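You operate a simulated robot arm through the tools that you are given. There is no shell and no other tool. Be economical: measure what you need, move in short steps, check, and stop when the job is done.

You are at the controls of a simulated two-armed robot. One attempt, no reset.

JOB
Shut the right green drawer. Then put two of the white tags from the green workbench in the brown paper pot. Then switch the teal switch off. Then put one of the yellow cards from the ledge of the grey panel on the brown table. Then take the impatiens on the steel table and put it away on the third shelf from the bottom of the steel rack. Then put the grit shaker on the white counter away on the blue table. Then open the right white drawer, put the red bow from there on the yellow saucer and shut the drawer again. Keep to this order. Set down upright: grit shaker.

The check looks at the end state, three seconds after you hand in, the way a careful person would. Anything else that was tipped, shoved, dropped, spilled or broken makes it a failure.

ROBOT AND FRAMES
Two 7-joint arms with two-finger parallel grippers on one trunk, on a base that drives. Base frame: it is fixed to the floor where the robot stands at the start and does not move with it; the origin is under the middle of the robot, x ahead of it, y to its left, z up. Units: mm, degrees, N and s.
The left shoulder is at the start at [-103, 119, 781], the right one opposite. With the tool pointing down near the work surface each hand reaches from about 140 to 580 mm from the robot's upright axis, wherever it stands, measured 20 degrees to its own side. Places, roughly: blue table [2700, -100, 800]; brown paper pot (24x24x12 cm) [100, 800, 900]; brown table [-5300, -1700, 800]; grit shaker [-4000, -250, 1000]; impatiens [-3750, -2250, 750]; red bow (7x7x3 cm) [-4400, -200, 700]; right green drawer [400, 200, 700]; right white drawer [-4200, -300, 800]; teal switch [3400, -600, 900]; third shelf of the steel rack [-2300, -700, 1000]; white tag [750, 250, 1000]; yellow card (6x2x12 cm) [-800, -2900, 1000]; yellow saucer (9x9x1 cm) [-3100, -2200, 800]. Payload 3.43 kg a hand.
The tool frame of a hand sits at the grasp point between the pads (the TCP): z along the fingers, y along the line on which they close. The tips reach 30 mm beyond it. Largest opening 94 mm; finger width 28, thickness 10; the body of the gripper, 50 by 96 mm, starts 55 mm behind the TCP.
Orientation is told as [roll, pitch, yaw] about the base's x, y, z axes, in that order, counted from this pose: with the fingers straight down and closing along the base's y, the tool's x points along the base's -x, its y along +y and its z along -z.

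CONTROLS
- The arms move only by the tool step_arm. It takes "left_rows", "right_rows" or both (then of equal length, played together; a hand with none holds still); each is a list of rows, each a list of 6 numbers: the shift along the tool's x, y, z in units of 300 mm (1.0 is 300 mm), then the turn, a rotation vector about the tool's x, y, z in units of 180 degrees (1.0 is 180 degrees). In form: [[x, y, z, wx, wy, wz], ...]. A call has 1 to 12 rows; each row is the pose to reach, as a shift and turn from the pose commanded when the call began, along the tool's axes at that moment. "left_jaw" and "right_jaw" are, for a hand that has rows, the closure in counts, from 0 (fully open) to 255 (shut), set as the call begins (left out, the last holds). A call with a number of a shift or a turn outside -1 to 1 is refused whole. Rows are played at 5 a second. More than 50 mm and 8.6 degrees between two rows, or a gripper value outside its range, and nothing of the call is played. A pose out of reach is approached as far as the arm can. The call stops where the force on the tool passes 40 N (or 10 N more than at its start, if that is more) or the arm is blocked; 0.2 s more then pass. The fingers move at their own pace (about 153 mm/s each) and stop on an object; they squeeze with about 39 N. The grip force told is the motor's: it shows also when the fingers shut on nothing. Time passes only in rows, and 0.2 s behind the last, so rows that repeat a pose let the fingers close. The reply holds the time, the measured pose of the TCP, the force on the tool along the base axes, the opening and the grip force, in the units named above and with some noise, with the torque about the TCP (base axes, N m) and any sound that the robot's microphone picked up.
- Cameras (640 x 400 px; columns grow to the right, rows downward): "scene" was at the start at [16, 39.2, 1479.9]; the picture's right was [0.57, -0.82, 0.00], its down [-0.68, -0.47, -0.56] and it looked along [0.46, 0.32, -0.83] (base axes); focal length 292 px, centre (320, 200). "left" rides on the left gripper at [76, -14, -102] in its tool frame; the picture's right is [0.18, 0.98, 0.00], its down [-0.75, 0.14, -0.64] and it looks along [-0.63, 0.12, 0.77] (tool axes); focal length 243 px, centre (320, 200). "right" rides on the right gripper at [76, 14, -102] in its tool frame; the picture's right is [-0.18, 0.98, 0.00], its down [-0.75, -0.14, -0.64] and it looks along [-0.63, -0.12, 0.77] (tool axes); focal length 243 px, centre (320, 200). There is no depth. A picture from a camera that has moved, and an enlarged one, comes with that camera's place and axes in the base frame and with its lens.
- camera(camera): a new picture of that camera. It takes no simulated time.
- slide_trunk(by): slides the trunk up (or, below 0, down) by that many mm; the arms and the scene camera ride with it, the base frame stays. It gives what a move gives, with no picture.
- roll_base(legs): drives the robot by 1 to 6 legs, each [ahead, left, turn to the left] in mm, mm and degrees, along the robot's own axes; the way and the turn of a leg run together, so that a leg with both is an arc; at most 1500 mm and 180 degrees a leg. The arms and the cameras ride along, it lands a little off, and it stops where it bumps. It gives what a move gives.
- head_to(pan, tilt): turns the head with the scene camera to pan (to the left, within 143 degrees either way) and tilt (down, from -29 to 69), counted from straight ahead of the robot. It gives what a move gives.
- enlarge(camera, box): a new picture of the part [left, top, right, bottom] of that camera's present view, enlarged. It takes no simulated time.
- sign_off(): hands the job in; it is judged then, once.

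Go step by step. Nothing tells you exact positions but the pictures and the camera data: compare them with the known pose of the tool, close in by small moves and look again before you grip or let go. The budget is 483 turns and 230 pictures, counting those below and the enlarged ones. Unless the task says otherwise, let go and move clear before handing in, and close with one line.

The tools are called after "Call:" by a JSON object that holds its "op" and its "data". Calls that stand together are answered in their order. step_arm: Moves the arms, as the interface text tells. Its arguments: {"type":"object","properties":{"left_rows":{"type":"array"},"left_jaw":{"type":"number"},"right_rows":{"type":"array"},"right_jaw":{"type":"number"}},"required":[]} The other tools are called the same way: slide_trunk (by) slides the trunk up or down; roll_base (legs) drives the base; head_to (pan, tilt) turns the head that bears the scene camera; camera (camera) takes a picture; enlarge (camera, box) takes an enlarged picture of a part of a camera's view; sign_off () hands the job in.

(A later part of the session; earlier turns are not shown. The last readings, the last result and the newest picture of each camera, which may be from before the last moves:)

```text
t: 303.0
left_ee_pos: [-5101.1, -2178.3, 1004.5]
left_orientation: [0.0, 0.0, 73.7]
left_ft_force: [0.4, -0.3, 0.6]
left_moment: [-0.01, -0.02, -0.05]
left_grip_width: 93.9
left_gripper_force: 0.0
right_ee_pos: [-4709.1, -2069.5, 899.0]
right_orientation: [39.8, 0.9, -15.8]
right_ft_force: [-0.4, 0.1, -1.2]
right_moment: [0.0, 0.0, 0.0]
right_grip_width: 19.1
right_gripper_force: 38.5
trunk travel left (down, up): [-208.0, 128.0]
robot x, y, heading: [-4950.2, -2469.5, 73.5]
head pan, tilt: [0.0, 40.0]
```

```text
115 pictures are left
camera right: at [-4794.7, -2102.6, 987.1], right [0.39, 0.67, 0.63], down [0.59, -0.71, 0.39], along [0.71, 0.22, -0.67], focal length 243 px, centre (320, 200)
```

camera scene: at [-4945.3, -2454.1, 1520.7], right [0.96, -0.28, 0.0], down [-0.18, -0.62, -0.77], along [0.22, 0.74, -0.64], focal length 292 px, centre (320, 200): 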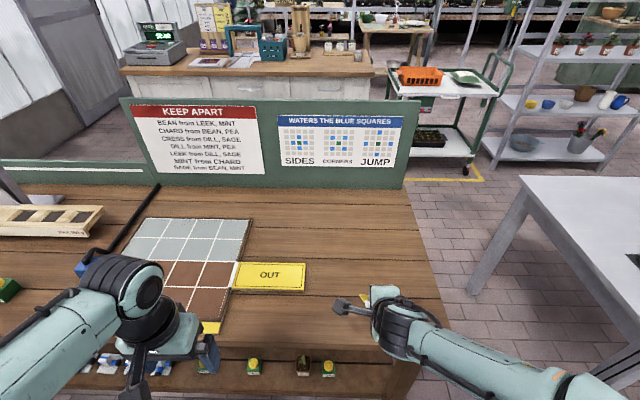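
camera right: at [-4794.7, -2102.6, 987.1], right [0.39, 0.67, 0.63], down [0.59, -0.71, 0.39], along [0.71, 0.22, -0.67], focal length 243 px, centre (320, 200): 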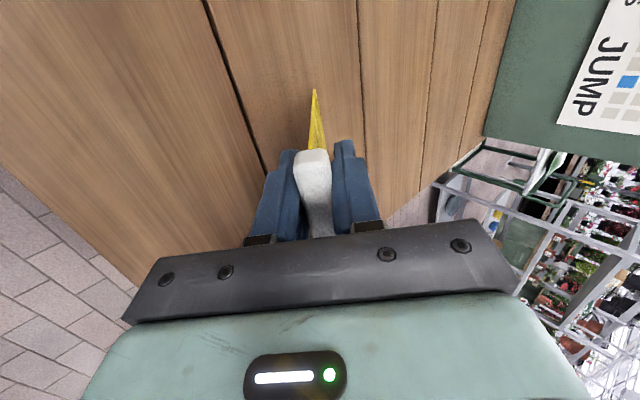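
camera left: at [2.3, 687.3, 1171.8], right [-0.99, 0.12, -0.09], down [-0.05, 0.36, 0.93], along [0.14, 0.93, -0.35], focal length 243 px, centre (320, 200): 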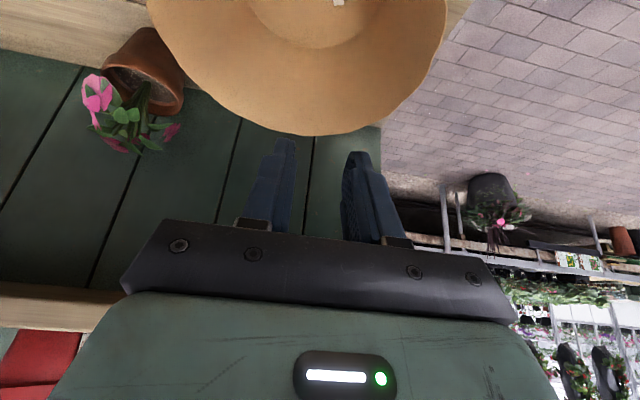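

Now well inside the table. I lower again until the edge rests and then release.

Call:
{"op": "slide_trunk", "data": {"by": -30}}

Call:
{"op": "slide_trunk", "data": {"by": -10}}

Call:
{"op": "step_arm", "data": {"right_rows": [[0, 0, 0, 0, 0, 0], [0, 0, 0, 0, 0, 0]], "right_jaw": 165}}

Call:
{"op": "camera", "data": {"camera": "right"}}

```text
t: 303.7
left_ee_pos: [-5100.5, -2178.9, 973.6]
left_orientation: [0.0, -0.2, 73.7]
left_ft_force: [0.0, -0.6, 0.2]
left_moment: [0.03, 0.01, 0.01]
left_grip_width: 94.2
left_gripper_force: 0.0
right_ee_pos: [-4709.7, -2070.8, 871.1]
right_orientation: [40.1, 1.0, -15.8]
right_ft_force: [-0.9, -3.7, 11.7]
right_moment: [0.37, -0.47, -0.12]
right_grip_width: 18.9
right_gripper_force: 38.6
trunk travel left (down, up): [-178.0, 158.0]
robot x, y, heading: [-4951.8, -2474.9, 73.9]
head pan, tilt: [0.0, 40.0]
```

```text
t: 304.3
left_ee_pos: [-5100.7, -2178.4, 964.1]
left_orientation: [0.0, -0.2, 73.6]
left_ft_force: [-0.5, -0.2, -0.4]
left_moment: [0.01, -0.04, 0.01]
left_grip_width: 94.1
left_gripper_force: 0.1
right_ee_pos: [-4709.7, -2072.3, 857.3]
right_orientation: [39.8, 0.9, -15.8]
right_ft_force: [-1.9, -1.9, 9.1]
right_moment: [0.42, -0.2, 0.07]
right_grip_width: 21.4
right_gripper_force: 39.1
trunk travel left (down, up): [-168.0, 168.0]
robot x, y, heading: [-4949.3, -2464.6, 73.7]
head pan, tilt: [0.0, 40.0]
```

```text
t: 304.9
left_ee_pos: [-5100.3, -2177.9, 964.8]
left_orientation: [-0.1, -0.3, 73.6]
left_ft_force: [0.1, -0.1, 0.0]
left_moment: [0.01, -0.03, 0.0]
left_grip_width: 93.6
left_gripper_force: 0.1
right_ee_pos: [-4710.8, -2070.7, 857.4]
right_orientation: [39.8, 0.8, -15.9]
right_ft_force: [-0.5, -0.2, -0.7]
right_moment: [0.0, 0.01, -0.01]
right_grip_width: 33.3
right_gripper_force: 0.0
trunk travel left (down, up): [-168.0, 168.0]
robot x, y, heading: [-4950.1, -2470.6, 73.6]
head pan, tilt: [0.0, 40.0]
```

```text
114 pictures are left
camera right: at [-4795.6, -2103.3, 946.3], right [0.39, 0.67, 0.63], down [0.59, -0.71, 0.39], along [0.71, 0.21, -0.67], focal length 243 px, centre (320, 200)
```

right: 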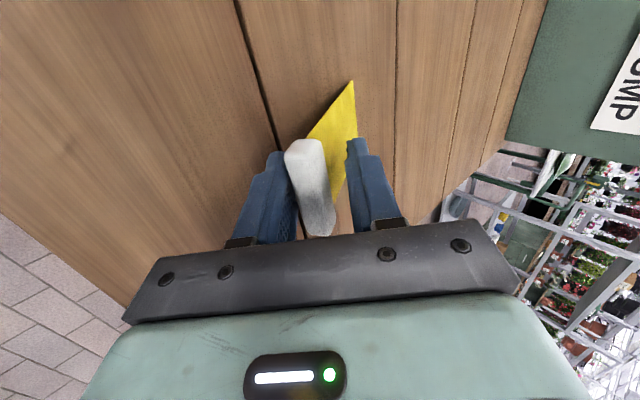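

The card rests on the lower finger. I draw the hand back slowly along the fingers so it lies down.

Call:
{"op": "step_arm", "data": {"right_rows": [[0, 0, -0.05, 0, 0, 0], [0, 0, -0.1, 0, 0, 0], [0, 0, -0.15, 0, 0, 0], [0, 0, -0.2, 0, 0, 0], [0, 0, -0.27, 0, 0, 0], [0, 0, -0.35, 0, 0, 0], [0, 0, -0.45, 0, 0, 0]]}}

Call:
{"op": "camera", "data": {"camera": "right"}}

Call:
{"op": "camera", "data": {"camera": "scene"}}

```text
t: 306.5
left_ee_pos: [-5101.9, -2178.0, 964.1]
left_orientation: [0.0, -0.1, 73.7]
left_ft_force: [-0.7, 0.6, 0.5]
left_moment: [0.01, -0.06, 0.0]
left_grip_width: 94.0
left_gripper_force: 0.1
right_ee_pos: [-4730.4, -2155.8, 962.0]
right_orientation: [39.8, 0.8, -15.9]
right_ft_force: [0.0, -0.4, -0.2]
right_moment: [-0.01, 0.02, 0.0]
right_grip_width: 33.4
right_gripper_force: 0.0
trunk travel left (down, up): [-168.0, 168.0]
robot x, y, heading: [-4949.4, -2471.3, 73.9]
head pan, tilt: [0.0, 40.0]
```

```text
113 pictures are left
camera right: at [-4817.0, -2188.3, 1050.3], right [0.39, 0.67, 0.63], down [0.59, -0.71, 0.39], along [0.71, 0.22, -0.67], focal length 243 px, centre (320, 200)
```

right: 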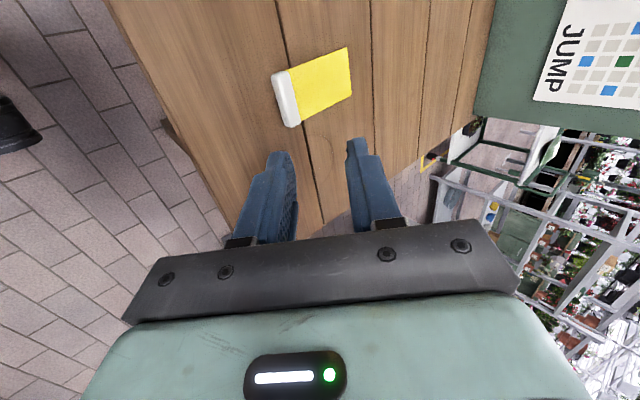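

```text
112 pictures are left
camera scene: at [-4937.4, -2427.5, 1465.9], right [0.96, -0.28, 0.0], down [-0.18, -0.62, -0.77], along [0.22, 0.74, -0.64], focal length 292 px, centre (320, 200)
```

scene: 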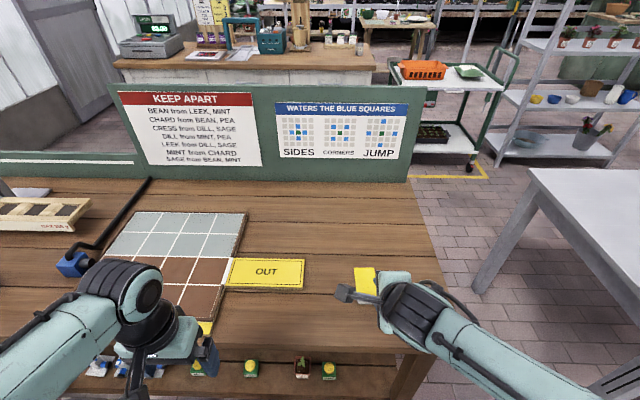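

The card lies flat on the brown table. Next is the impatiens: I straighten the right hand first.

Call:
{"op": "step_arm", "data": {"right_rows": [[0, -0.02, -0.08, 0.045, 0, 0], [0, -0.04, -0.17, 0.09, 0, 0], [0, -0.06, -0.25, 0.135, 0, 0], [0, -0.07, -0.33, 0.18, 0, 0], [0, -0.086, -0.413, 0.221, 0, 0]], "right_jaw": 0}}

Call:
{"op": "step_arm", "data": {"right_rows": [[0, 0, 0, 0, 0, -0.042], [0, 0, 0, 0, 0, -0.084], [0, 0, 0, 0, 0, -0.125], [0, 0, 0, 0, 0, -0.167], [0, 0, 0, 0, 0, -0.208], [0, 0, 0, 0, 0, -0.25], [0, 0, 0, 0, 0, -0.292], [0, 0, 0, 0, 0, -0.333], [0, 0, 0, 0, 0, -0.375], [0, 0, 0, 0, 0, -0.417], [0, 0, 0, 0, 0, -0.458], [0, 0, 0, 0, 0, -0.5]]}}

Call:
{"op": "head_to", "data": {"pan": -50, "tilt": 30}}

Call:
{"op": "camera", "data": {"camera": "scene"}}

```text
t: 307.7
left_ee_pos: [-5100.6, -2178.1, 964.3]
left_orientation: [-0.1, -0.2, 73.6]
left_ft_force: [-0.1, -0.1, -0.6]
left_moment: [0.02, -0.03, -0.01]
left_grip_width: 94.1
left_gripper_force: 0.1
right_ee_pos: [-4756.5, -2251.5, 1041.3]
right_orientation: [0.2, 0.9, -15.8]
right_ft_force: [0.3, 0.0, -0.7]
right_moment: [0.01, 0.0, 0.04]
right_grip_width: 94.0
right_gripper_force: 0.1
trunk travel left (down, up): [-168.0, 168.0]
robot x, y, heading: [-4951.0, -2469.5, 73.7]
head pan, tilt: [0.0, 40.0]
```

```text
t: 310.3
left_ee_pos: [-5100.3, -2177.8, 964.4]
left_orientation: [0.0, -0.2, 73.8]
left_ft_force: [-0.7, 0.4, 0.1]
left_moment: [-0.01, -0.01, 0.02]
left_grip_width: 93.9
left_gripper_force: 0.0
right_ee_pos: [-4756.4, -2248.9, 1039.3]
right_orientation: [0.9, -0.1, 74.3]
right_ft_force: [0.9, -0.4, 0.3]
right_moment: [-0.02, 0.01, 0.0]
right_grip_width: 94.2
right_gripper_force: 0.1
trunk travel left (down, up): [-168.0, 168.0]
robot x, y, heading: [-4949.0, -2469.3, 73.4]
head pan, tilt: [0.0, 40.0]
```

```text
t: 311.5
left_ee_pos: [-5101.1, -2178.3, 963.3]
left_orientation: [0.0, -0.3, 73.7]
left_ft_force: [0.5, 0.7, -0.4]
left_moment: [-0.01, 0.04, 0.03]
left_grip_width: 94.1
left_gripper_force: 0.1
right_ee_pos: [-4757.3, -2248.7, 1039.8]
right_orientation: [0.8, -0.1, 74.2]
right_ft_force: [0.0, 0.1, -0.1]
right_moment: [-0.02, 0.01, 0.0]
right_grip_width: 94.1
right_gripper_force: 0.1
trunk travel left (down, up): [-168.0, 168.0]
robot x, y, heading: [-4951.5, -2465.9, 73.8]
head pan, tilt: [-50.0, 30.0]
```

```text
111 pictures are left
camera scene: at [-4878.5, -2471.9, 1481.2], right [0.4, -0.92, 0.0], down [-0.46, -0.2, -0.87], along [0.79, 0.35, -0.5], focal length 292 px, centre (320, 200)
```

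scene: 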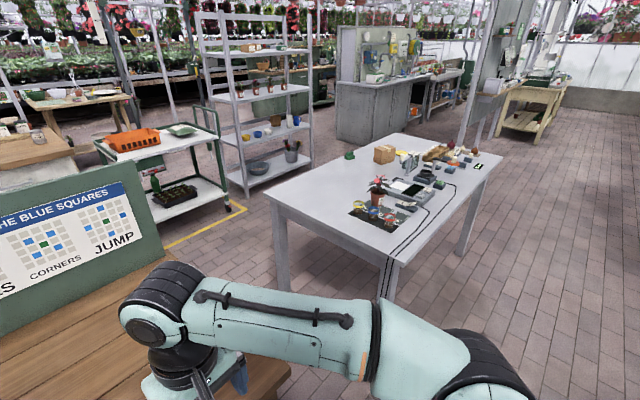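

I see the whole arrangement: the rack's third shelf from the bottom already holds little plants. I zoom on the impatiens.

Call:
{"op": "enlarge", "data": {"camera": "scene", "box": [330, 130, 490, 250]}}

Call:
{"op": "enlarge", "data": {"camera": "scene", "box": [190, 0, 330, 205]}}

```text
3.33 times, centred on (410, 190) of scene
camera zoom: at [-4878.5, -2471.9, 1481.2], right [0.4, -0.92, 0.0], down [-0.46, -0.2, -0.87], along [0.79, 0.35, -0.5], focal length 974 px, centre (20, 233)
```

zoom: 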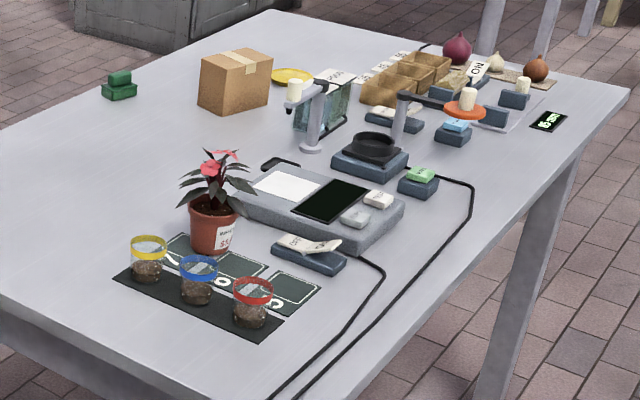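

```text
1.95 times, centred on (260, 102) of scene
camera zoom: at [-4878.5, -2471.9, 1481.2], right [0.4, -0.92, 0.0], down [-0.46, -0.2, -0.87], along [0.79, 0.35, -0.5], focal length 570 px, centre (437, 390)
```

zoom: 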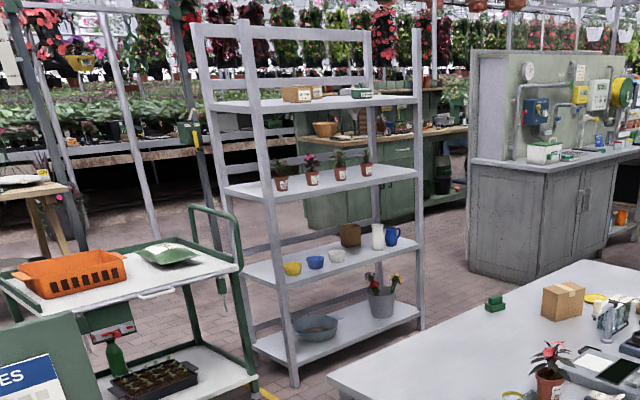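

The pot is about 73 mm wide with jars close on its west side and a low device to its front. I drive over to the table's south side to look from there.

Call:
{"op": "roll_base", "data": {"legs": [[-200, 0, 0], [0, -980, 0], [110, 0, 0]]}}

Call:
{"op": "head_to", "data": {"pan": -10, "tilt": 48}}

Call:
{"op": "camera", "data": {"camera": "scene"}}

```text
t: 322.3
left_ee_pos: [-4201.0, -2546.5, 965.4]
left_orientation: [0.0, -0.1, 72.9]
left_ft_force: [-1.3, 0.4, -0.2]
left_moment: [-0.01, 0.01, 0.01]
left_grip_width: 94.0
left_gripper_force: 0.0
right_ee_pos: [-3858.4, -2622.5, 1040.2]
right_orientation: [0.8, 0.1, 73.5]
right_ft_force: [-0.1, -0.8, -0.7]
right_moment: [0.01, 0.0, 0.03]
right_grip_width: 93.9
right_gripper_force: 0.0
trunk travel left (down, up): [-168.0, 168.0]
robot x, y, heading: [-4054.2, -2844.5, 72.7]
head pan, tilt: [-50.0, 30.0]
```

```text
t: 323.4
left_ee_pos: [-4200.8, -2547.5, 965.1]
left_orientation: [-0.1, -0.2, 73.0]
left_ft_force: [0.7, 0.9, -0.3]
left_moment: [0.03, -0.04, -0.01]
left_grip_width: 94.0
left_gripper_force: 0.0
right_ee_pos: [-3857.1, -2623.4, 1040.0]
right_orientation: [0.9, -0.1, 73.5]
right_ft_force: [0.5, -0.4, 0.2]
right_moment: [-0.01, 0.02, 0.04]
right_grip_width: 94.1
right_gripper_force: 0.1
trunk travel left (down, up): [-168.0, 168.0]
robot x, y, heading: [-4053.9, -2841.3, 73.3]
head pan, tilt: [-10.0, 48.0]
```

```text
108 pictures are left
camera scene: at [-4029.0, -2809.8, 1454.5], right [0.89, -0.45, 0.0], down [-0.34, -0.66, -0.67], along [0.3, 0.6, -0.74], focal length 292 px, centre (320, 200)
```

scene: 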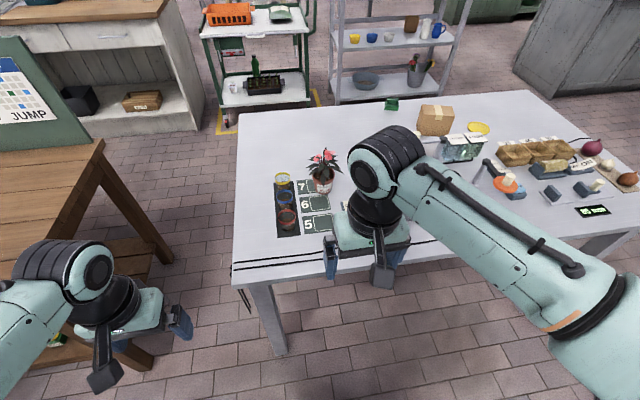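

The pot is at about [-3708,-2184], 280 mm in from the table's south edge; jars are ~130 mm to its west. I reposition so the left hand can reach it, avoiding the table leg.

Call:
{"op": "roll_base", "data": {"legs": [[0, -290, 0], [140, 0, 0]]}}

Call:
{"op": "head_to", "data": {"pan": 15, "tilt": 48}}

Call:
{"op": "camera", "data": {"camera": "scene"}}

```text
t: 327.4
left_ee_pos: [-3885.2, -2497.6, 965.1]
left_orientation: [0.0, -0.1, 72.9]
left_ft_force: [-0.3, 0.8, 0.0]
left_moment: [-0.01, 0.0, 0.02]
left_grip_width: 93.9
left_gripper_force: 0.0
right_ee_pos: [-3543.3, -2573.3, 1040.1]
right_orientation: [0.9, 0.1, 73.5]
right_ft_force: [-0.9, 0.8, 0.4]
right_moment: [-0.03, 0.02, -0.04]
right_grip_width: 94.0
right_gripper_force: 0.1
trunk travel left (down, up): [-168.0, 168.0]
robot x, y, heading: [-3737.2, -2794.2, 72.6]
head pan, tilt: [-10.0, 48.0]
```

```text
t: 328.3
left_ee_pos: [-3886.1, -2498.9, 965.1]
left_orientation: [-0.1, -0.2, 72.9]
left_ft_force: [0.9, -0.3, -0.8]
left_moment: [0.01, 0.01, -0.01]
left_grip_width: 94.0
left_gripper_force: 0.1
right_ee_pos: [-3544.1, -2575.0, 1040.4]
right_orientation: [0.9, -0.1, 73.3]
right_ft_force: [-0.6, -0.8, 0.8]
right_moment: [-0.03, 0.03, -0.01]
right_grip_width: 93.9
right_gripper_force: 0.0
trunk travel left (down, up): [-168.0, 168.0]
robot x, y, heading: [-3737.8, -2792.1, 72.6]
head pan, tilt: [15.0, 48.0]
```

```text
107 pictures are left
camera scene: at [-3747.8, -2752.2, 1454.4], right [1.0, -0.04, 0.0], down [-0.03, -0.74, -0.67], along [0.03, 0.67, -0.74], focal length 292 px, centre (320, 200)
```

scene: 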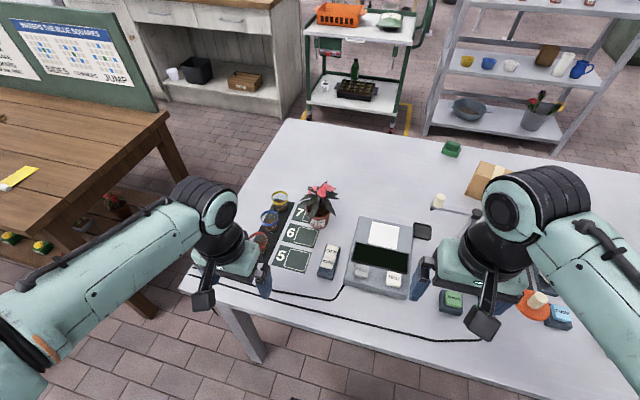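

The pot sits about 536 mm ahead and 163 mm left. I pitch the left hand toward horizontal in front of it, over the free strip.

Call:
{"op": "step_arm", "data": {"left_rows": [[-0.02, -0.03, 0.02, 0, -0.042, 0], [-0.04, -0.06, 0.05, 0, -0.085, 0], [-0.06, -0.09, 0.09, 0, -0.128, 0], [-0.08, -0.12, 0.13, 0, -0.17, 0], [-0.1, -0.15, 0.17, 0, -0.213, 0], [-0.12, -0.17, 0.21, 0, -0.255, 0], [-0.14, -0.19, 0.25, 0, -0.298, 0], [-0.16, -0.21, 0.29, 0, -0.34, 0], [-0.18, -0.22, 0.32, 0, -0.38, 0]]}}

Call:
{"op": "camera", "data": {"camera": "left"}}

Call:
{"op": "camera", "data": {"camera": "scene"}}

```text
t: 330.3
left_ee_pos: [-3706.1, -2458.4, 927.4]
left_orientation: [-31.5, -67.7, 88.8]
left_ft_force: [0.3, -0.4, 0.4]
left_moment: [0.01, 0.0, -0.01]
left_grip_width: 93.8
left_gripper_force: 0.1
left hand out of reach, approached as far as the arm can: row 7, 8, 9
right_ee_pos: [-3542.7, -2575.0, 1039.4]
right_orientation: [0.9, -0.1, 73.3]
right_ft_force: [-0.6, 0.2, 0.3]
right_moment: [0.0, -0.02, 0.0]
right_grip_width: 93.7
right_gripper_force: 0.0
trunk travel left (down, up): [-168.0, 168.0]
robot x, y, heading: [-3739.3, -2789.4, 72.9]
head pan, tilt: [15.0, 48.0]
stopped in row 9 (left hand): the arm was blocked; the commanded pose is now the measured one
```

```text
106 pictures are left
camera left: at [-3749.7, -2575.3, 891.7], right [-0.83, 0.42, -0.36], down [-0.46, -0.14, 0.88], along [0.32, 0.9, 0.31], focal length 243 px, centre (320, 200)
```

left: 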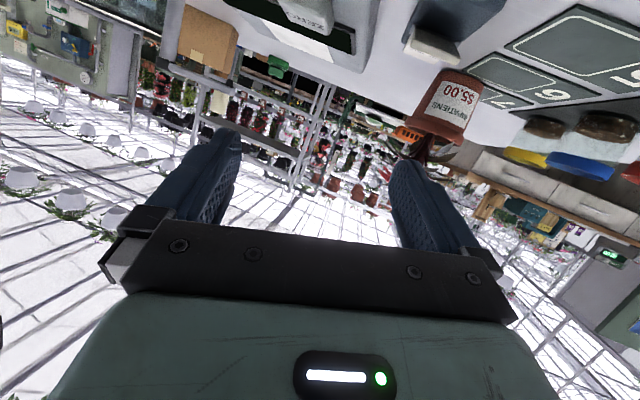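

```text
105 pictures are left
camera scene: at [-3747.7, -2752.3, 1454.4], right [1.0, -0.04, 0.0], down [-0.03, -0.74, -0.67], along [0.02, 0.67, -0.74], focal length 292 px, centre (320, 200)
```

scene: 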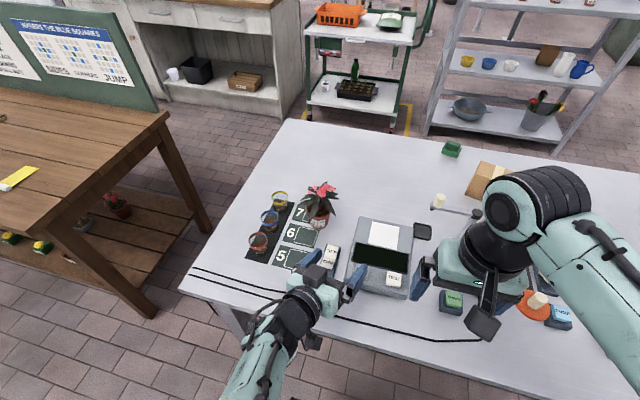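

Pitched forward, the wrist camera ends up underneath, so a fully horizontal approach won't do; about 50° down-forward will. I bring the hand back to a clean 50° tilt.

Call:
{"op": "step_arm", "data": {"left_rows": [[0, 0, -0.03, -0.024, 0.027, 0.005], [0, 0, -0.06, -0.048, 0.053, 0.009], [0, 0, -0.09, -0.072, 0.08, 0.014], [0, 0, -0.12, -0.0957, 0.107, 0.0185]]}}

Call:
{"op": "camera", "data": {"camera": "left"}}

```text
t: 331.3
left_ee_pos: [-3724.0, -2487.1, 937.5]
left_orientation: [0.2, -49.8, 72.5]
left_ft_force: [-1.1, 0.3, 0.0]
left_moment: [0.04, -0.01, 0.01]
left_grip_width: 94.1
left_gripper_force: 0.0
right_ee_pos: [-3543.3, -2574.1, 1039.9]
right_orientation: [0.9, -0.1, 73.4]
right_ft_force: [-0.6, -0.1, -0.4]
right_moment: [0.01, 0.03, 0.05]
right_grip_width: 94.0
right_gripper_force: 0.0
trunk travel left (down, up): [-168.0, 168.0]
robot x, y, heading: [-3736.8, -2791.6, 72.7]
head pan, tilt: [15.0, 48.0]
```

```text
104 pictures are left
camera left: at [-3749.9, -2613.3, 945.5], right [-0.97, 0.18, -0.14], down [-0.13, 0.04, 0.99], along [0.18, 0.98, -0.01], focal length 243 px, centre (320, 200)
```

left: 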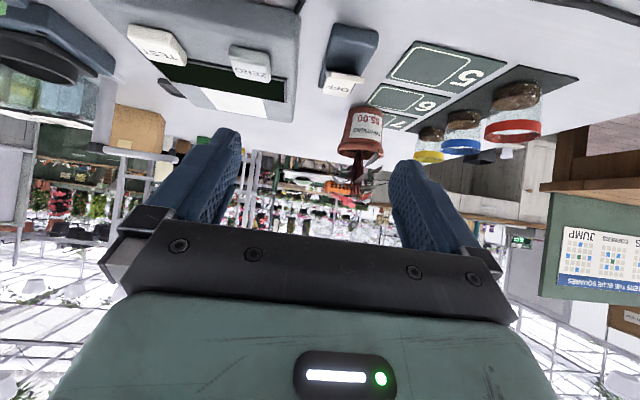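

The view gives the pot's base at z≈785, rim at z≈857, centred near [-3733,-2240]. I move to a pre-grasp point 120 mm back along the finger axis.

Call:
{"op": "step_arm", "data": {"left_rows": [[-0.06, 0.07, 0.1, 0, 0, 0], [-0.12, 0.14, 0.2, 0, 0, 0], [-0.18, 0.21, 0.3, 0, 0, 0], [-0.246, 0.275, 0.407, 0, 0, 0]]}}

Call:
{"op": "camera", "data": {"camera": "left"}}

Call:
{"op": "camera", "data": {"camera": "scene"}}

```text
t: 332.3
left_ee_pos: [-3761.2, -2326.0, 915.7]
left_orientation: [0.2, -50.0, 72.4]
left_ft_force: [-0.3, -0.7, 0.2]
left_moment: [0.01, 0.0, -0.01]
left_grip_width: 94.2
left_gripper_force: 0.0
right_ee_pos: [-3544.6, -2573.5, 1039.0]
right_orientation: [0.9, 0.0, 73.4]
right_ft_force: [0.8, 0.0, 0.4]
right_moment: [-0.04, 0.02, 0.0]
right_grip_width: 94.0
right_gripper_force: 0.0
trunk travel left (down, up): [-168.0, 168.0]
robot x, y, heading: [-3739.8, -2794.4, 73.1]
head pan, tilt: [15.0, 48.0]
```

```text
103 pictures are left
camera left: at [-3785.1, -2453.0, 922.8], right [-0.97, 0.18, -0.14], down [-0.14, 0.04, 0.99], along [0.18, 0.98, -0.01], focal length 243 px, centre (320, 200)
```

left: 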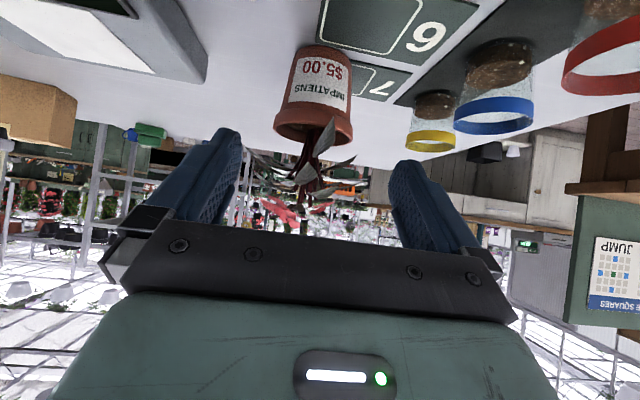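

```text
102 pictures are left
camera scene: at [-3748.2, -2751.2, 1454.4], right [1.0, -0.04, 0.0], down [-0.03, -0.74, -0.67], along [0.02, 0.67, -0.74], focal length 292 px, centre (320, 200)
```

scene: 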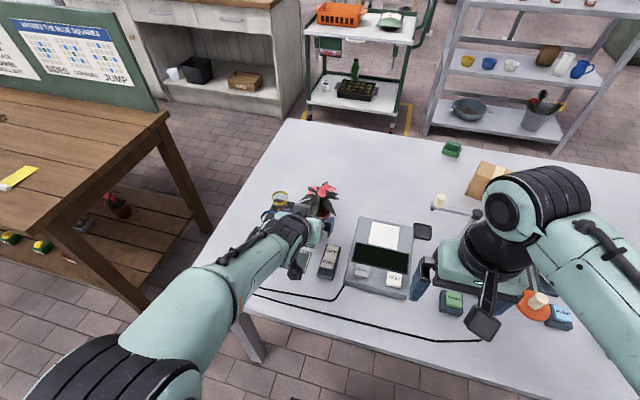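

Rim centre refined to [-3732,-2245,858]. I advance along the finger axis so the pads straddle the pot under the leaves.

Call:
{"op": "step_arm", "data": {"left_rows": [[0.003, -0.006, 0.1, 0, 0, 0], [0.006, -0.011, 0.2, 0, 0, 0], [0.008, -0.011, 0.3, 0, 0, 0], [0.01, -0.011, 0.375, 0, 0, 0]]}}

Call:
{"op": "camera", "data": {"camera": "left"}}

Call:
{"op": "enlarge", "data": {"camera": "scene", "box": [230, 150, 400, 300]}}

```text
t: 333.3
left_ee_pos: [-3736.5, -2252.8, 845.5]
left_orientation: [0.4, -50.2, 72.5]
left_ft_force: [-0.2, 0.6, -0.8]
left_moment: [0.0, 0.0, -0.01]
left_grip_width: 94.0
left_gripper_force: 0.0
left hand out of reach, approached as far as the arm can: row 4
right_ee_pos: [-3543.7, -2574.7, 1040.6]
right_orientation: [0.9, -0.1, 73.4]
right_ft_force: [0.1, 0.3, 0.5]
right_moment: [0.02, -0.02, 0.01]
right_grip_width: 93.8
right_gripper_force: 0.0
trunk travel left (down, up): [-168.0, 168.0]
robot x, y, heading: [-3734.6, -2788.6, 72.9]
head pan, tilt: [15.0, 48.0]
```

```text
101 pictures are left
camera left: at [-3759.8, -2379.9, 853.0], right [-0.97, 0.18, -0.14], down [-0.14, 0.03, 0.99], along [0.18, 0.98, -0.01], focal length 243 px, centre (320, 200)
```

left: 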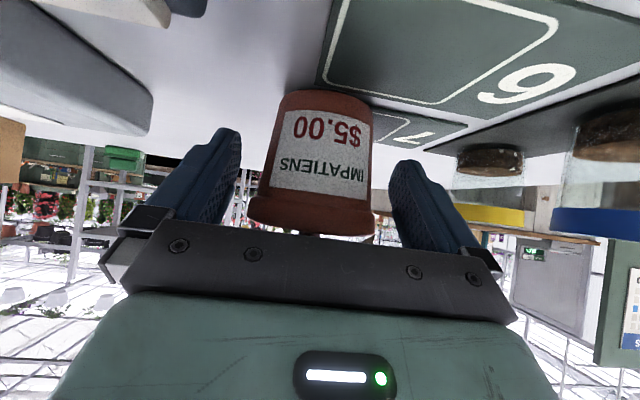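

```text
2.67 times, centred on (315, 225) of scene
camera zoom: at [-3747.7, -2752.3, 1454.4], right [1.0, -0.04, 0.0], down [-0.03, -0.74, -0.67], along [0.02, 0.67, -0.74], focal length 779 px, centre (333, 133)
```

zoom: 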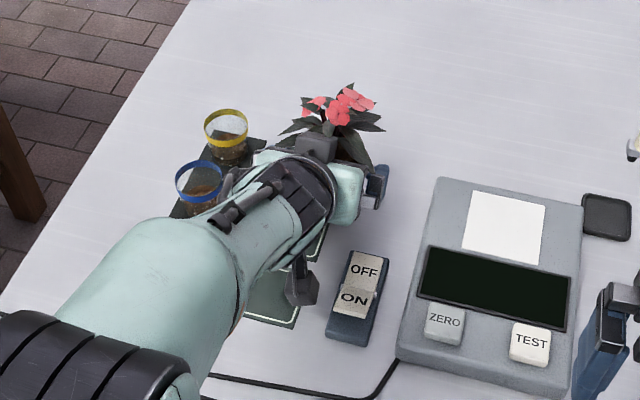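

The pads straddle the pot. I close the jaws.

Call:
{"op": "step_arm", "data": {"left_rows": [[0, 0, 0, 0, 0, 0], [0, 0, 0, 0, 0, 0], [0, 0, 0, 0, 0, 0]], "left_jaw": 255}}

Call:
{"op": "camera", "data": {"camera": "left"}}

```text
t: 334.1
left_ee_pos: [-3734.9, -2253.2, 846.1]
left_orientation: [0.3, -50.2, 72.4]
left_ft_force: [0.2, 0.2, 0.2]
left_moment: [0.01, 0.01, 0.02]
left_grip_width: 70.6
left_gripper_force: 38.7
right_ee_pos: [-3544.1, -2575.0, 1039.4]
right_orientation: [0.9, -0.1, 73.4]
right_ft_force: [-0.6, -0.3, -0.3]
right_moment: [-0.01, -0.01, -0.03]
right_grip_width: 94.0
right_gripper_force: 0.1
trunk travel left (down, up): [-168.0, 168.0]
robot x, y, heading: [-3737.4, -2791.6, 73.2]
head pan, tilt: [15.0, 48.0]
```

```text
99 pictures are left
camera left: at [-3759.9, -2379.9, 853.3], right [-0.97, 0.18, -0.14], down [-0.13, 0.03, 0.99], along [0.18, 0.98, -0.01], focal length 243 px, centre (320, 200)
```

left: 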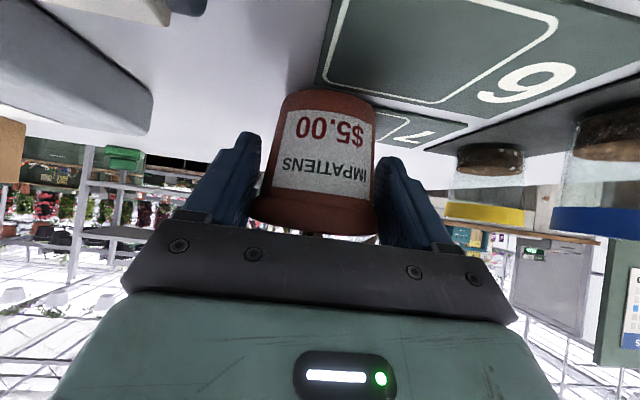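

Gripped at 70.6 mm. I lift it straight up with the trunk.

Call:
{"op": "slide_trunk", "data": {"by": 150}}

Call:
{"op": "camera", "data": {"camera": "left"}}

```text
t: 335.8
left_ee_pos: [-3736.7, -2253.7, 995.9]
left_orientation: [0.2, -49.9, 72.5]
left_ft_force: [-0.4, -0.7, -0.9]
left_moment: [-0.04, 0.01, -0.03]
left_grip_width: 70.6
left_gripper_force: 38.6
right_ee_pos: [-3543.7, -2575.5, 1190.3]
right_orientation: [0.9, -0.1, 73.4]
right_ft_force: [-0.6, -0.3, -0.4]
right_moment: [-0.02, 0.01, 0.0]
right_grip_width: 93.9
right_gripper_force: 0.2
trunk travel left (down, up): [-318.0, 18.0]
robot x, y, heading: [-3737.0, -2791.6, 73.3]
head pan, tilt: [15.0, 48.0]
```

```text
98 pictures are left
camera left: at [-3761.0, -2379.7, 1003.3], right [-0.97, 0.18, -0.14], down [-0.13, 0.04, 0.99], along [0.18, 0.98, -0.01], focal length 243 px, centre (320, 200)
```

left: 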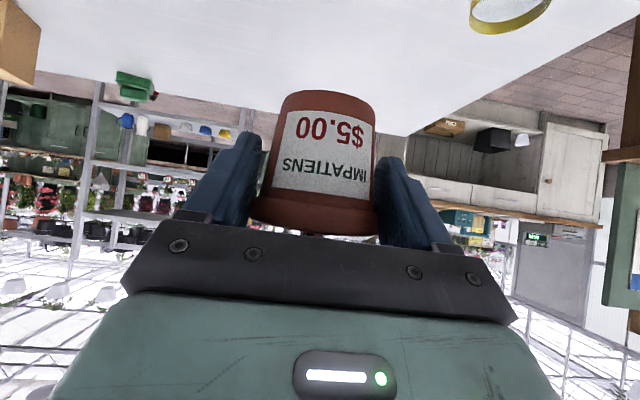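

Held securely. I draw the arm back over the table, then drive around the table's east end to the rack.

Call:
{"op": "step_arm", "data": {"left_rows": [[0.09, 0, -0.107, 0, 0, 0], [0.18, 0, -0.214, 0, 0, 0], [0.27, 0, -0.32, 0, 0, 0], [0.36, 0, -0.43, 0, 0, 0], [0.45, 0, -0.536, 0, 0, 0]]}}

Call:
{"op": "roll_base", "data": {"legs": [[-260, 0, 0], [0, -1330, 0]]}}

```text
t: 337.0
left_ee_pos: [-3785.0, -2413.5, 1008.2]
left_orientation: [0.2, -50.0, 72.5]
left_ft_force: [0.5, 0.2, -0.1]
left_moment: [0.01, 0.0, 0.02]
left_grip_width: 70.1
left_gripper_force: 39.1
left hand out of reach, approached as far as the arm can: row 4, 5
right_ee_pos: [-3544.0, -2574.1, 1190.1]
right_orientation: [1.0, 0.0, 73.3]
right_ft_force: [-0.3, -0.4, -0.6]
right_moment: [-0.01, -0.01, -0.02]
right_grip_width: 93.8
right_gripper_force: 0.1
trunk travel left (down, up): [-318.0, 18.0]
robot x, y, heading: [-3742.3, -2790.3, 73.0]
head pan, tilt: [15.0, 48.0]
```

```text
t: 350.1
left_ee_pos: [-2609.2, -3063.2, 1007.4]
left_orientation: [0.2, -49.8, 70.8]
left_ft_force: [0.3, -0.2, -1.2]
left_moment: [-0.03, 0.0, 0.01]
left_grip_width: 70.2
left_gripper_force: 39.4
right_ee_pos: [-2372.9, -3232.5, 1189.5]
right_orientation: [0.9, 0.0, 71.7]
right_ft_force: [0.0, 0.5, -0.4]
right_moment: [0.02, 0.02, 0.01]
right_grip_width: 93.9
right_gripper_force: 0.0
trunk travel left (down, up): [-318.0, 18.0]
robot x, y, heading: [-2577.2, -3445.1, 71.3]
head pan, tilt: [15.0, 48.0]
```

Now forward past the table's east end toward the rack.

Call:
{"op": "roll_base", "data": {"legs": [[1500, 0, 1.7], [350, 0, 0]]}}

Call:
{"op": "head_to", "data": {"pan": 40, "tilt": 25}}

Call:
{"op": "camera", "data": {"camera": "scene"}}

```text
t: 359.4
left_ee_pos: [-2111.8, -1315.9, 1008.0]
left_orientation: [0.2, -49.9, 74.4]
left_ft_force: [-0.4, -0.8, -1.9]
left_moment: [-0.01, 0.0, 0.01]
left_grip_width: 69.9
left_gripper_force: 39.2
right_ee_pos: [-1865.3, -1470.0, 1189.8]
right_orientation: [0.9, -0.1, 75.3]
right_ft_force: [0.2, -0.4, -0.3]
right_moment: [0.0, 0.0, -0.01]
right_grip_width: 94.0
right_gripper_force: 0.0
trunk travel left (down, up): [-318.0, 18.0]
robot x, y, heading: [-2052.9, -1694.4, 74.8]
head pan, tilt: [15.0, 48.0]
```

```text
t: 360.2
left_ee_pos: [-2112.0, -1316.6, 1008.1]
left_orientation: [0.2, -49.9, 74.4]
left_ft_force: [-0.6, 0.0, -1.3]
left_moment: [-0.03, -0.03, -0.01]
left_grip_width: 69.6
left_gripper_force: 39.2
right_ee_pos: [-1865.1, -1469.1, 1191.3]
right_orientation: [0.8, -0.2, 75.3]
right_ft_force: [-0.3, -0.1, -0.1]
right_moment: [0.01, 0.01, 0.04]
right_grip_width: 93.8
right_gripper_force: 0.0
trunk travel left (down, up): [-318.0, 18.0]
robot x, y, heading: [-2051.3, -1692.4, 75.1]
head pan, tilt: [40.0, 25.0]
```

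```text
97 pictures are left
camera scene: at [-2103.6, -1654.1, 1642.9], right [0.91, 0.42, 0.0], down [0.18, -0.38, -0.91], along [-0.38, 0.82, -0.42], focal length 292 px, centre (320, 200)
```

scene: 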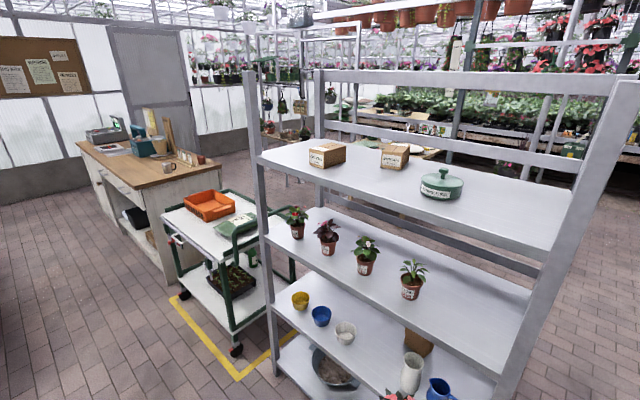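

The third shelf has free room to the right of its fourth plant. I square up and look at it frontally.

Call:
{"op": "roll_base", "data": {"legs": [[60, 0, -2]]}}

Call:
{"op": "head_to", "data": {"pan": 8, "tilt": 38}}

Call:
{"op": "camera", "data": {"camera": "scene"}}

Call:
{"op": "camera", "data": {"camera": "left"}}

```text
t: 361.2
left_ee_pos: [-2083.0, -1258.4, 1006.3]
left_orientation: [0.3, -49.8, 72.4]
left_ft_force: [-1.0, -0.4, -1.5]
left_moment: [-0.05, 0.03, -0.02]
left_grip_width: 69.8
left_gripper_force: 39.5
right_ee_pos: [-1841.6, -1420.1, 1189.7]
right_orientation: [0.9, -0.2, 73.3]
right_ft_force: [-0.1, 0.6, 0.8]
right_moment: [-0.01, 0.0, 0.02]
right_grip_width: 94.0
right_gripper_force: 0.0
trunk travel left (down, up): [-318.0, 18.0]
robot x, y, heading: [-2035.0, -1634.7, 72.7]
head pan, tilt: [40.0, 25.0]
```

```text
t: 362.2
left_ee_pos: [-2082.1, -1259.4, 1006.8]
left_orientation: [0.2, -49.8, 72.4]
left_ft_force: [0.0, -0.3, -1.6]
left_moment: [-0.02, -0.01, -0.04]
left_grip_width: 69.7
left_gripper_force: 38.8
right_ee_pos: [-1841.6, -1420.0, 1190.9]
right_orientation: [0.9, -0.2, 73.4]
right_ft_force: [-0.1, 0.4, -0.3]
right_moment: [-0.01, 0.02, -0.04]
right_grip_width: 93.9
right_gripper_force: 0.1
trunk travel left (down, up): [-318.0, 18.0]
robot x, y, heading: [-2033.5, -1638.9, 72.8]
head pan, tilt: [8.0, 38.0]
```

```text
96 pictures are left
camera scene: at [-2036.5, -1595.5, 1622.6], right [0.99, -0.16, 0.0], down [-0.1, -0.61, -0.79], along [0.12, 0.78, -0.62], focal length 292 px, centre (320, 200)
```

scene: 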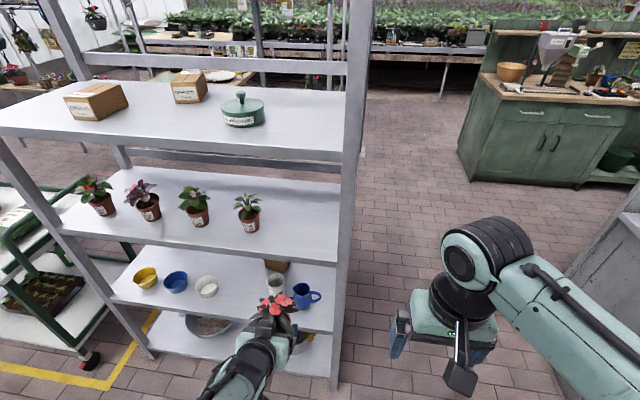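

```text
95 pictures are left
camera left: at [-2107.1, -1383.9, 1014.5], right [-0.97, 0.18, -0.14], down [-0.13, 0.04, 0.99], along [0.18, 0.98, -0.01], focal length 243 px, centre (320, 200)
```

left: 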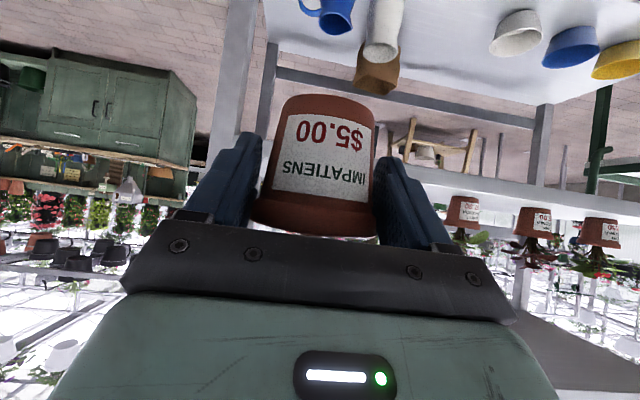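

Shelf 3's top is at z≈957, its front edge at n≈-1554; the free spot is right of the fourth plant. I raise the pot first, then close in.

Call:
{"op": "step_arm", "data": {"left_rows": [[-0.08, 0, -0.065, 0, 0, 0], [-0.16, 0, -0.13, 0, 0, 0], [-0.18, 0, -0.15, 0, 0, 0]]}}

Call:
{"op": "roll_base", "data": {"legs": [[170, 0, 0]]}}

Call:
{"op": "camera", "data": {"camera": "scene"}}

Call:
{"op": "camera", "data": {"camera": "left"}}

```text
t: 363.0
left_ee_pos: [-2083.3, -1257.8, 1077.2]
left_orientation: [0.1, -49.8, 72.4]
left_ft_force: [0.0, 0.2, -1.6]
left_moment: [0.02, 0.02, 0.0]
left_grip_width: 69.7
left_gripper_force: 38.8
right_ee_pos: [-1839.8, -1418.7, 1190.9]
right_orientation: [0.9, -0.1, 73.3]
right_ft_force: [-0.3, -0.5, -0.3]
right_moment: [0.04, 0.04, 0.02]
right_grip_width: 94.1
right_gripper_force: 0.1
trunk travel left (down, up): [-318.0, 18.0]
robot x, y, heading: [-2035.9, -1637.1, 72.8]
head pan, tilt: [8.0, 38.0]
```

```text
t: 364.5
left_ee_pos: [-2032.2, -1094.5, 1077.2]
left_orientation: [0.2, -49.9, 72.3]
left_ft_force: [-0.4, 0.0, -1.9]
left_moment: [0.0, -0.02, -0.04]
left_grip_width: 69.5
left_gripper_force: 39.0
right_ee_pos: [-1790.4, -1254.7, 1190.5]
right_orientation: [0.8, -0.1, 73.3]
right_ft_force: [-0.5, 0.7, 0.1]
right_moment: [0.01, 0.01, 0.01]
right_grip_width: 94.2
right_gripper_force: 0.1
trunk travel left (down, up): [-318.0, 18.0]
robot x, y, heading: [-1983.0, -1469.6, 72.9]
head pan, tilt: [8.0, 38.0]
```

```text
94 pictures are left
camera scene: at [-1985.4, -1430.9, 1622.4], right [0.99, -0.16, 0.0], down [-0.1, -0.61, -0.79], along [0.13, 0.78, -0.62], focal length 292 px, centre (320, 200)
```

scene: 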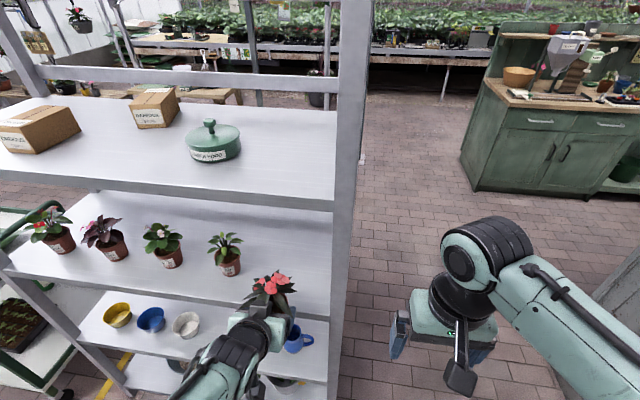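

```text
93 pictures are left
camera left: at [-2056.6, -1219.4, 1083.4], right [-0.97, 0.18, -0.14], down [-0.13, 0.04, 0.99], along [0.19, 0.98, -0.01], focal length 243 px, centre (320, 200)
```

left: 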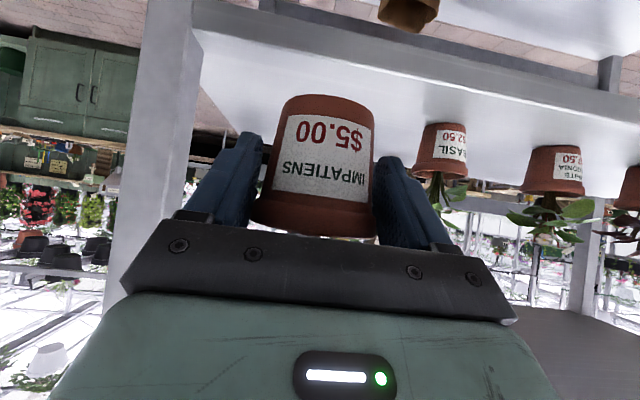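

Clear path. I move the pot in over the shelf, keeping it ~45 mm above.

Call:
{"op": "step_arm", "data": {"left_rows": [[-0.088, 0.027, 0.105, 0, 0, 0], [-0.177, 0.053, 0.21, 0, 0, 0], [-0.265, 0.08, 0.316, 0, 0, 0], [-0.354, 0.107, 0.421, 0, 0, 0]]}}

Call:
{"op": "camera", "data": {"camera": "left"}}

Call:
{"op": "camera", "data": {"camera": "scene"}}

```text
t: 365.5
left_ee_pos: [-2010.7, -924.3, 1076.5]
left_orientation: [0.2, -49.9, 72.2]
left_ft_force: [-0.3, 0.0, -1.6]
left_moment: [-0.02, 0.01, 0.03]
left_grip_width: 69.5
left_gripper_force: 38.9
right_ee_pos: [-1789.9, -1254.1, 1190.9]
right_orientation: [0.9, -0.1, 73.3]
right_ft_force: [0.4, -0.4, -0.7]
right_moment: [-0.03, -0.01, -0.03]
right_grip_width: 93.8
right_gripper_force: 0.1
trunk travel left (down, up): [-318.0, 18.0]
robot x, y, heading: [-1981.8, -1468.5, 72.6]
head pan, tilt: [8.0, 38.0]
```

```text
92 pictures are left
camera left: at [-2036.2, -1049.6, 1083.6], right [-0.97, 0.18, -0.14], down [-0.13, 0.04, 0.99], along [0.19, 0.98, -0.01], focal length 243 px, centre (320, 200)
```

left: 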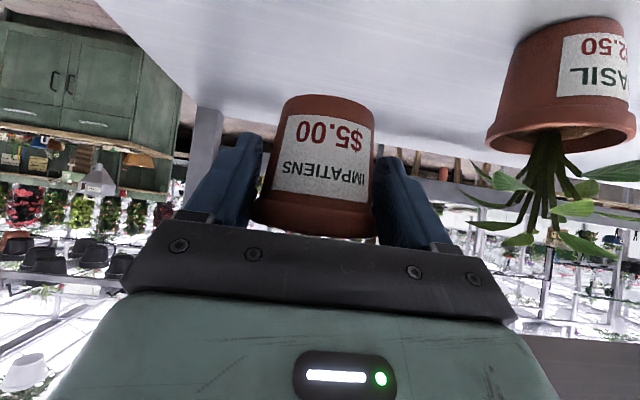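

```text
91 pictures are left
camera scene: at [-1985.2, -1429.2, 1622.6], right [0.99, -0.16, 0.0], down [-0.1, -0.61, -0.79], along [0.13, 0.78, -0.62], focal length 292 px, centre (320, 200)
```

scene: 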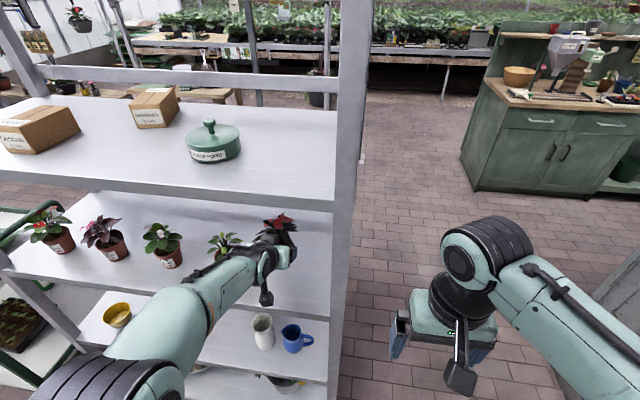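

In place above the free spot, beside the basil. I lower with the trunk, slowly near the end.

Call:
{"op": "slide_trunk", "data": {"by": -38}}

Call:
{"op": "slide_trunk", "data": {"by": -8}}

Call:
{"op": "camera", "data": {"camera": "left"}}

```text
t: 366.3
left_ee_pos: [-2011.7, -924.6, 1037.3]
left_orientation: [0.3, -49.8, 72.4]
left_ft_force: [0.4, 0.7, -2.4]
left_moment: [0.0, -0.01, 0.0]
left_grip_width: 68.9
left_gripper_force: 38.9
right_ee_pos: [-1789.6, -1252.7, 1152.7]
right_orientation: [0.9, -0.2, 73.2]
right_ft_force: [0.7, 0.2, -0.5]
right_moment: [0.01, 0.02, 0.04]
right_grip_width: 93.9
right_gripper_force: 0.2
trunk travel left (down, up): [-280.0, 56.0]
robot x, y, heading: [-1984.0, -1471.1, 72.9]
head pan, tilt: [8.0, 38.0]
```

```text
t: 366.9
left_ee_pos: [-2012.7, -926.3, 1030.9]
left_orientation: [0.2, -49.8, 72.3]
left_ft_force: [-0.4, -0.2, -1.6]
left_moment: [-0.04, 0.03, -0.02]
left_grip_width: 69.2
left_gripper_force: 39.2
right_ee_pos: [-1790.8, -1255.9, 1144.8]
right_orientation: [0.9, -0.1, 73.3]
right_ft_force: [-0.5, -0.1, 0.1]
right_moment: [-0.02, 0.05, 0.0]
right_grip_width: 94.1
right_gripper_force: 0.1
trunk travel left (down, up): [-272.0, 64.0]
robot x, y, heading: [-1984.6, -1472.3, 72.7]
head pan, tilt: [8.0, 38.0]
```

```text
90 pictures are left
camera left: at [-2037.3, -1052.0, 1037.4], right [-0.97, 0.18, -0.14], down [-0.13, 0.04, 0.99], along [0.19, 0.98, -0.01], focal length 243 px, centre (320, 200)
```

left: 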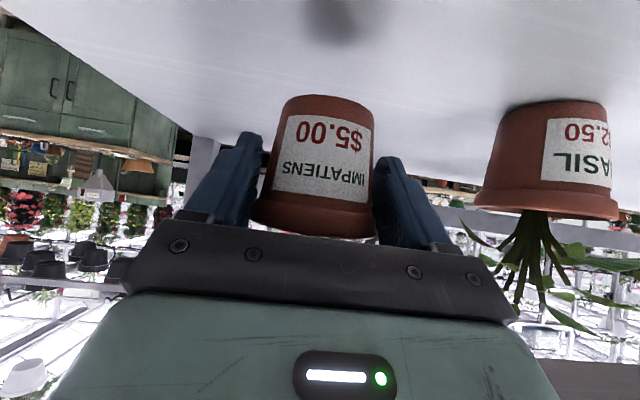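

About 12 mm still to go. I step down gently.

Call:
{"op": "slide_trunk", "data": {"by": -7}}

Call:
{"op": "slide_trunk", "data": {"by": -5}}

```text
t: 367.4
left_ee_pos: [-2013.4, -925.8, 1024.3]
left_orientation: [0.2, -49.8, 72.4]
left_ft_force: [0.6, -0.1, -2.2]
left_moment: [-0.05, 0.03, 0.0]
left_grip_width: 69.3
left_gripper_force: 39.0
right_ee_pos: [-1789.2, -1255.3, 1138.4]
right_orientation: [0.9, -0.1, 73.3]
right_ft_force: [0.1, -0.6, -0.8]
right_moment: [-0.01, 0.02, 0.01]
right_grip_width: 94.1
right_gripper_force: 0.0
trunk travel left (down, up): [-265.0, 71.0]
robot x, y, heading: [-1986.2, -1470.1, 72.8]
head pan, tilt: [8.0, 38.0]
```

```text
t: 367.9
left_ee_pos: [-2012.8, -925.9, 1018.0]
left_orientation: [0.2, -49.9, 72.4]
left_ft_force: [0.2, -1.0, -1.8]
left_moment: [0.02, 0.0, 0.01]
left_grip_width: 69.4
left_gripper_force: 39.1
right_ee_pos: [-1790.1, -1254.6, 1132.5]
right_orientation: [1.0, -0.1, 73.3]
right_ft_force: [0.2, -0.3, 0.0]
right_moment: [-0.06, 0.01, 0.0]
right_grip_width: 94.2
right_gripper_force: 0.0
trunk travel left (down, up): [-260.0, 76.0]
robot x, y, heading: [-1984.9, -1474.0, 72.6]
head pan, tilt: [8.0, 38.0]
```

Still free; I continue with small drops.

Call:
{"op": "slide_trunk", "data": {"by": -4}}

Call:
{"op": "slide_trunk", "data": {"by": -4}}

Call:
{"op": "camera", "data": {"camera": "left"}}

```text
t: 368.5
left_ee_pos: [-2012.6, -926.4, 1013.9]
left_orientation: [0.2, -49.8, 72.4]
left_ft_force: [0.4, -0.8, -1.6]
left_moment: [-0.02, -0.03, -0.04]
left_grip_width: 69.3
left_gripper_force: 38.7
right_ee_pos: [-1791.2, -1255.8, 1127.4]
right_orientation: [0.8, -0.1, 73.4]
right_ft_force: [0.1, -0.1, 0.9]
right_moment: [-0.02, 0.02, 0.01]
right_grip_width: 93.8
right_gripper_force: 0.0
trunk travel left (down, up): [-256.0, 80.0]
robot x, y, heading: [-1986.6, -1470.4, 73.2]
head pan, tilt: [8.0, 38.0]
```

```text
t: 369.0
left_ee_pos: [-2012.9, -926.3, 1009.6]
left_orientation: [0.3, -49.8, 72.3]
left_ft_force: [-0.4, 0.2, -2.1]
left_moment: [0.01, 0.0, 0.01]
left_grip_width: 69.4
left_gripper_force: 38.9
right_ee_pos: [-1790.8, -1255.0, 1124.5]
right_orientation: [0.9, -0.1, 73.3]
right_ft_force: [-0.4, -0.5, -0.3]
right_moment: [-0.01, -0.01, 0.0]
right_grip_width: 94.0
right_gripper_force: 0.1
trunk travel left (down, up): [-252.0, 84.0]
robot x, y, heading: [-1992.0, -1469.8, 72.6]
head pan, tilt: [8.0, 38.0]
```

```text
89 pictures are left
camera left: at [-2037.5, -1052.1, 1017.4], right [-0.97, 0.18, -0.14], down [-0.13, 0.04, 0.99], along [0.19, 0.98, -0.01], focal length 243 px, centre (320, 200)
```

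left: 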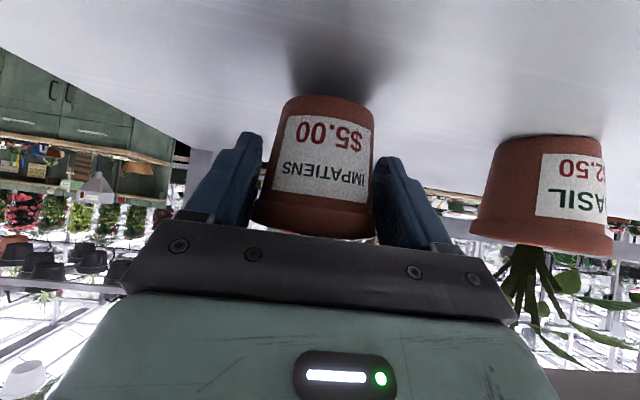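

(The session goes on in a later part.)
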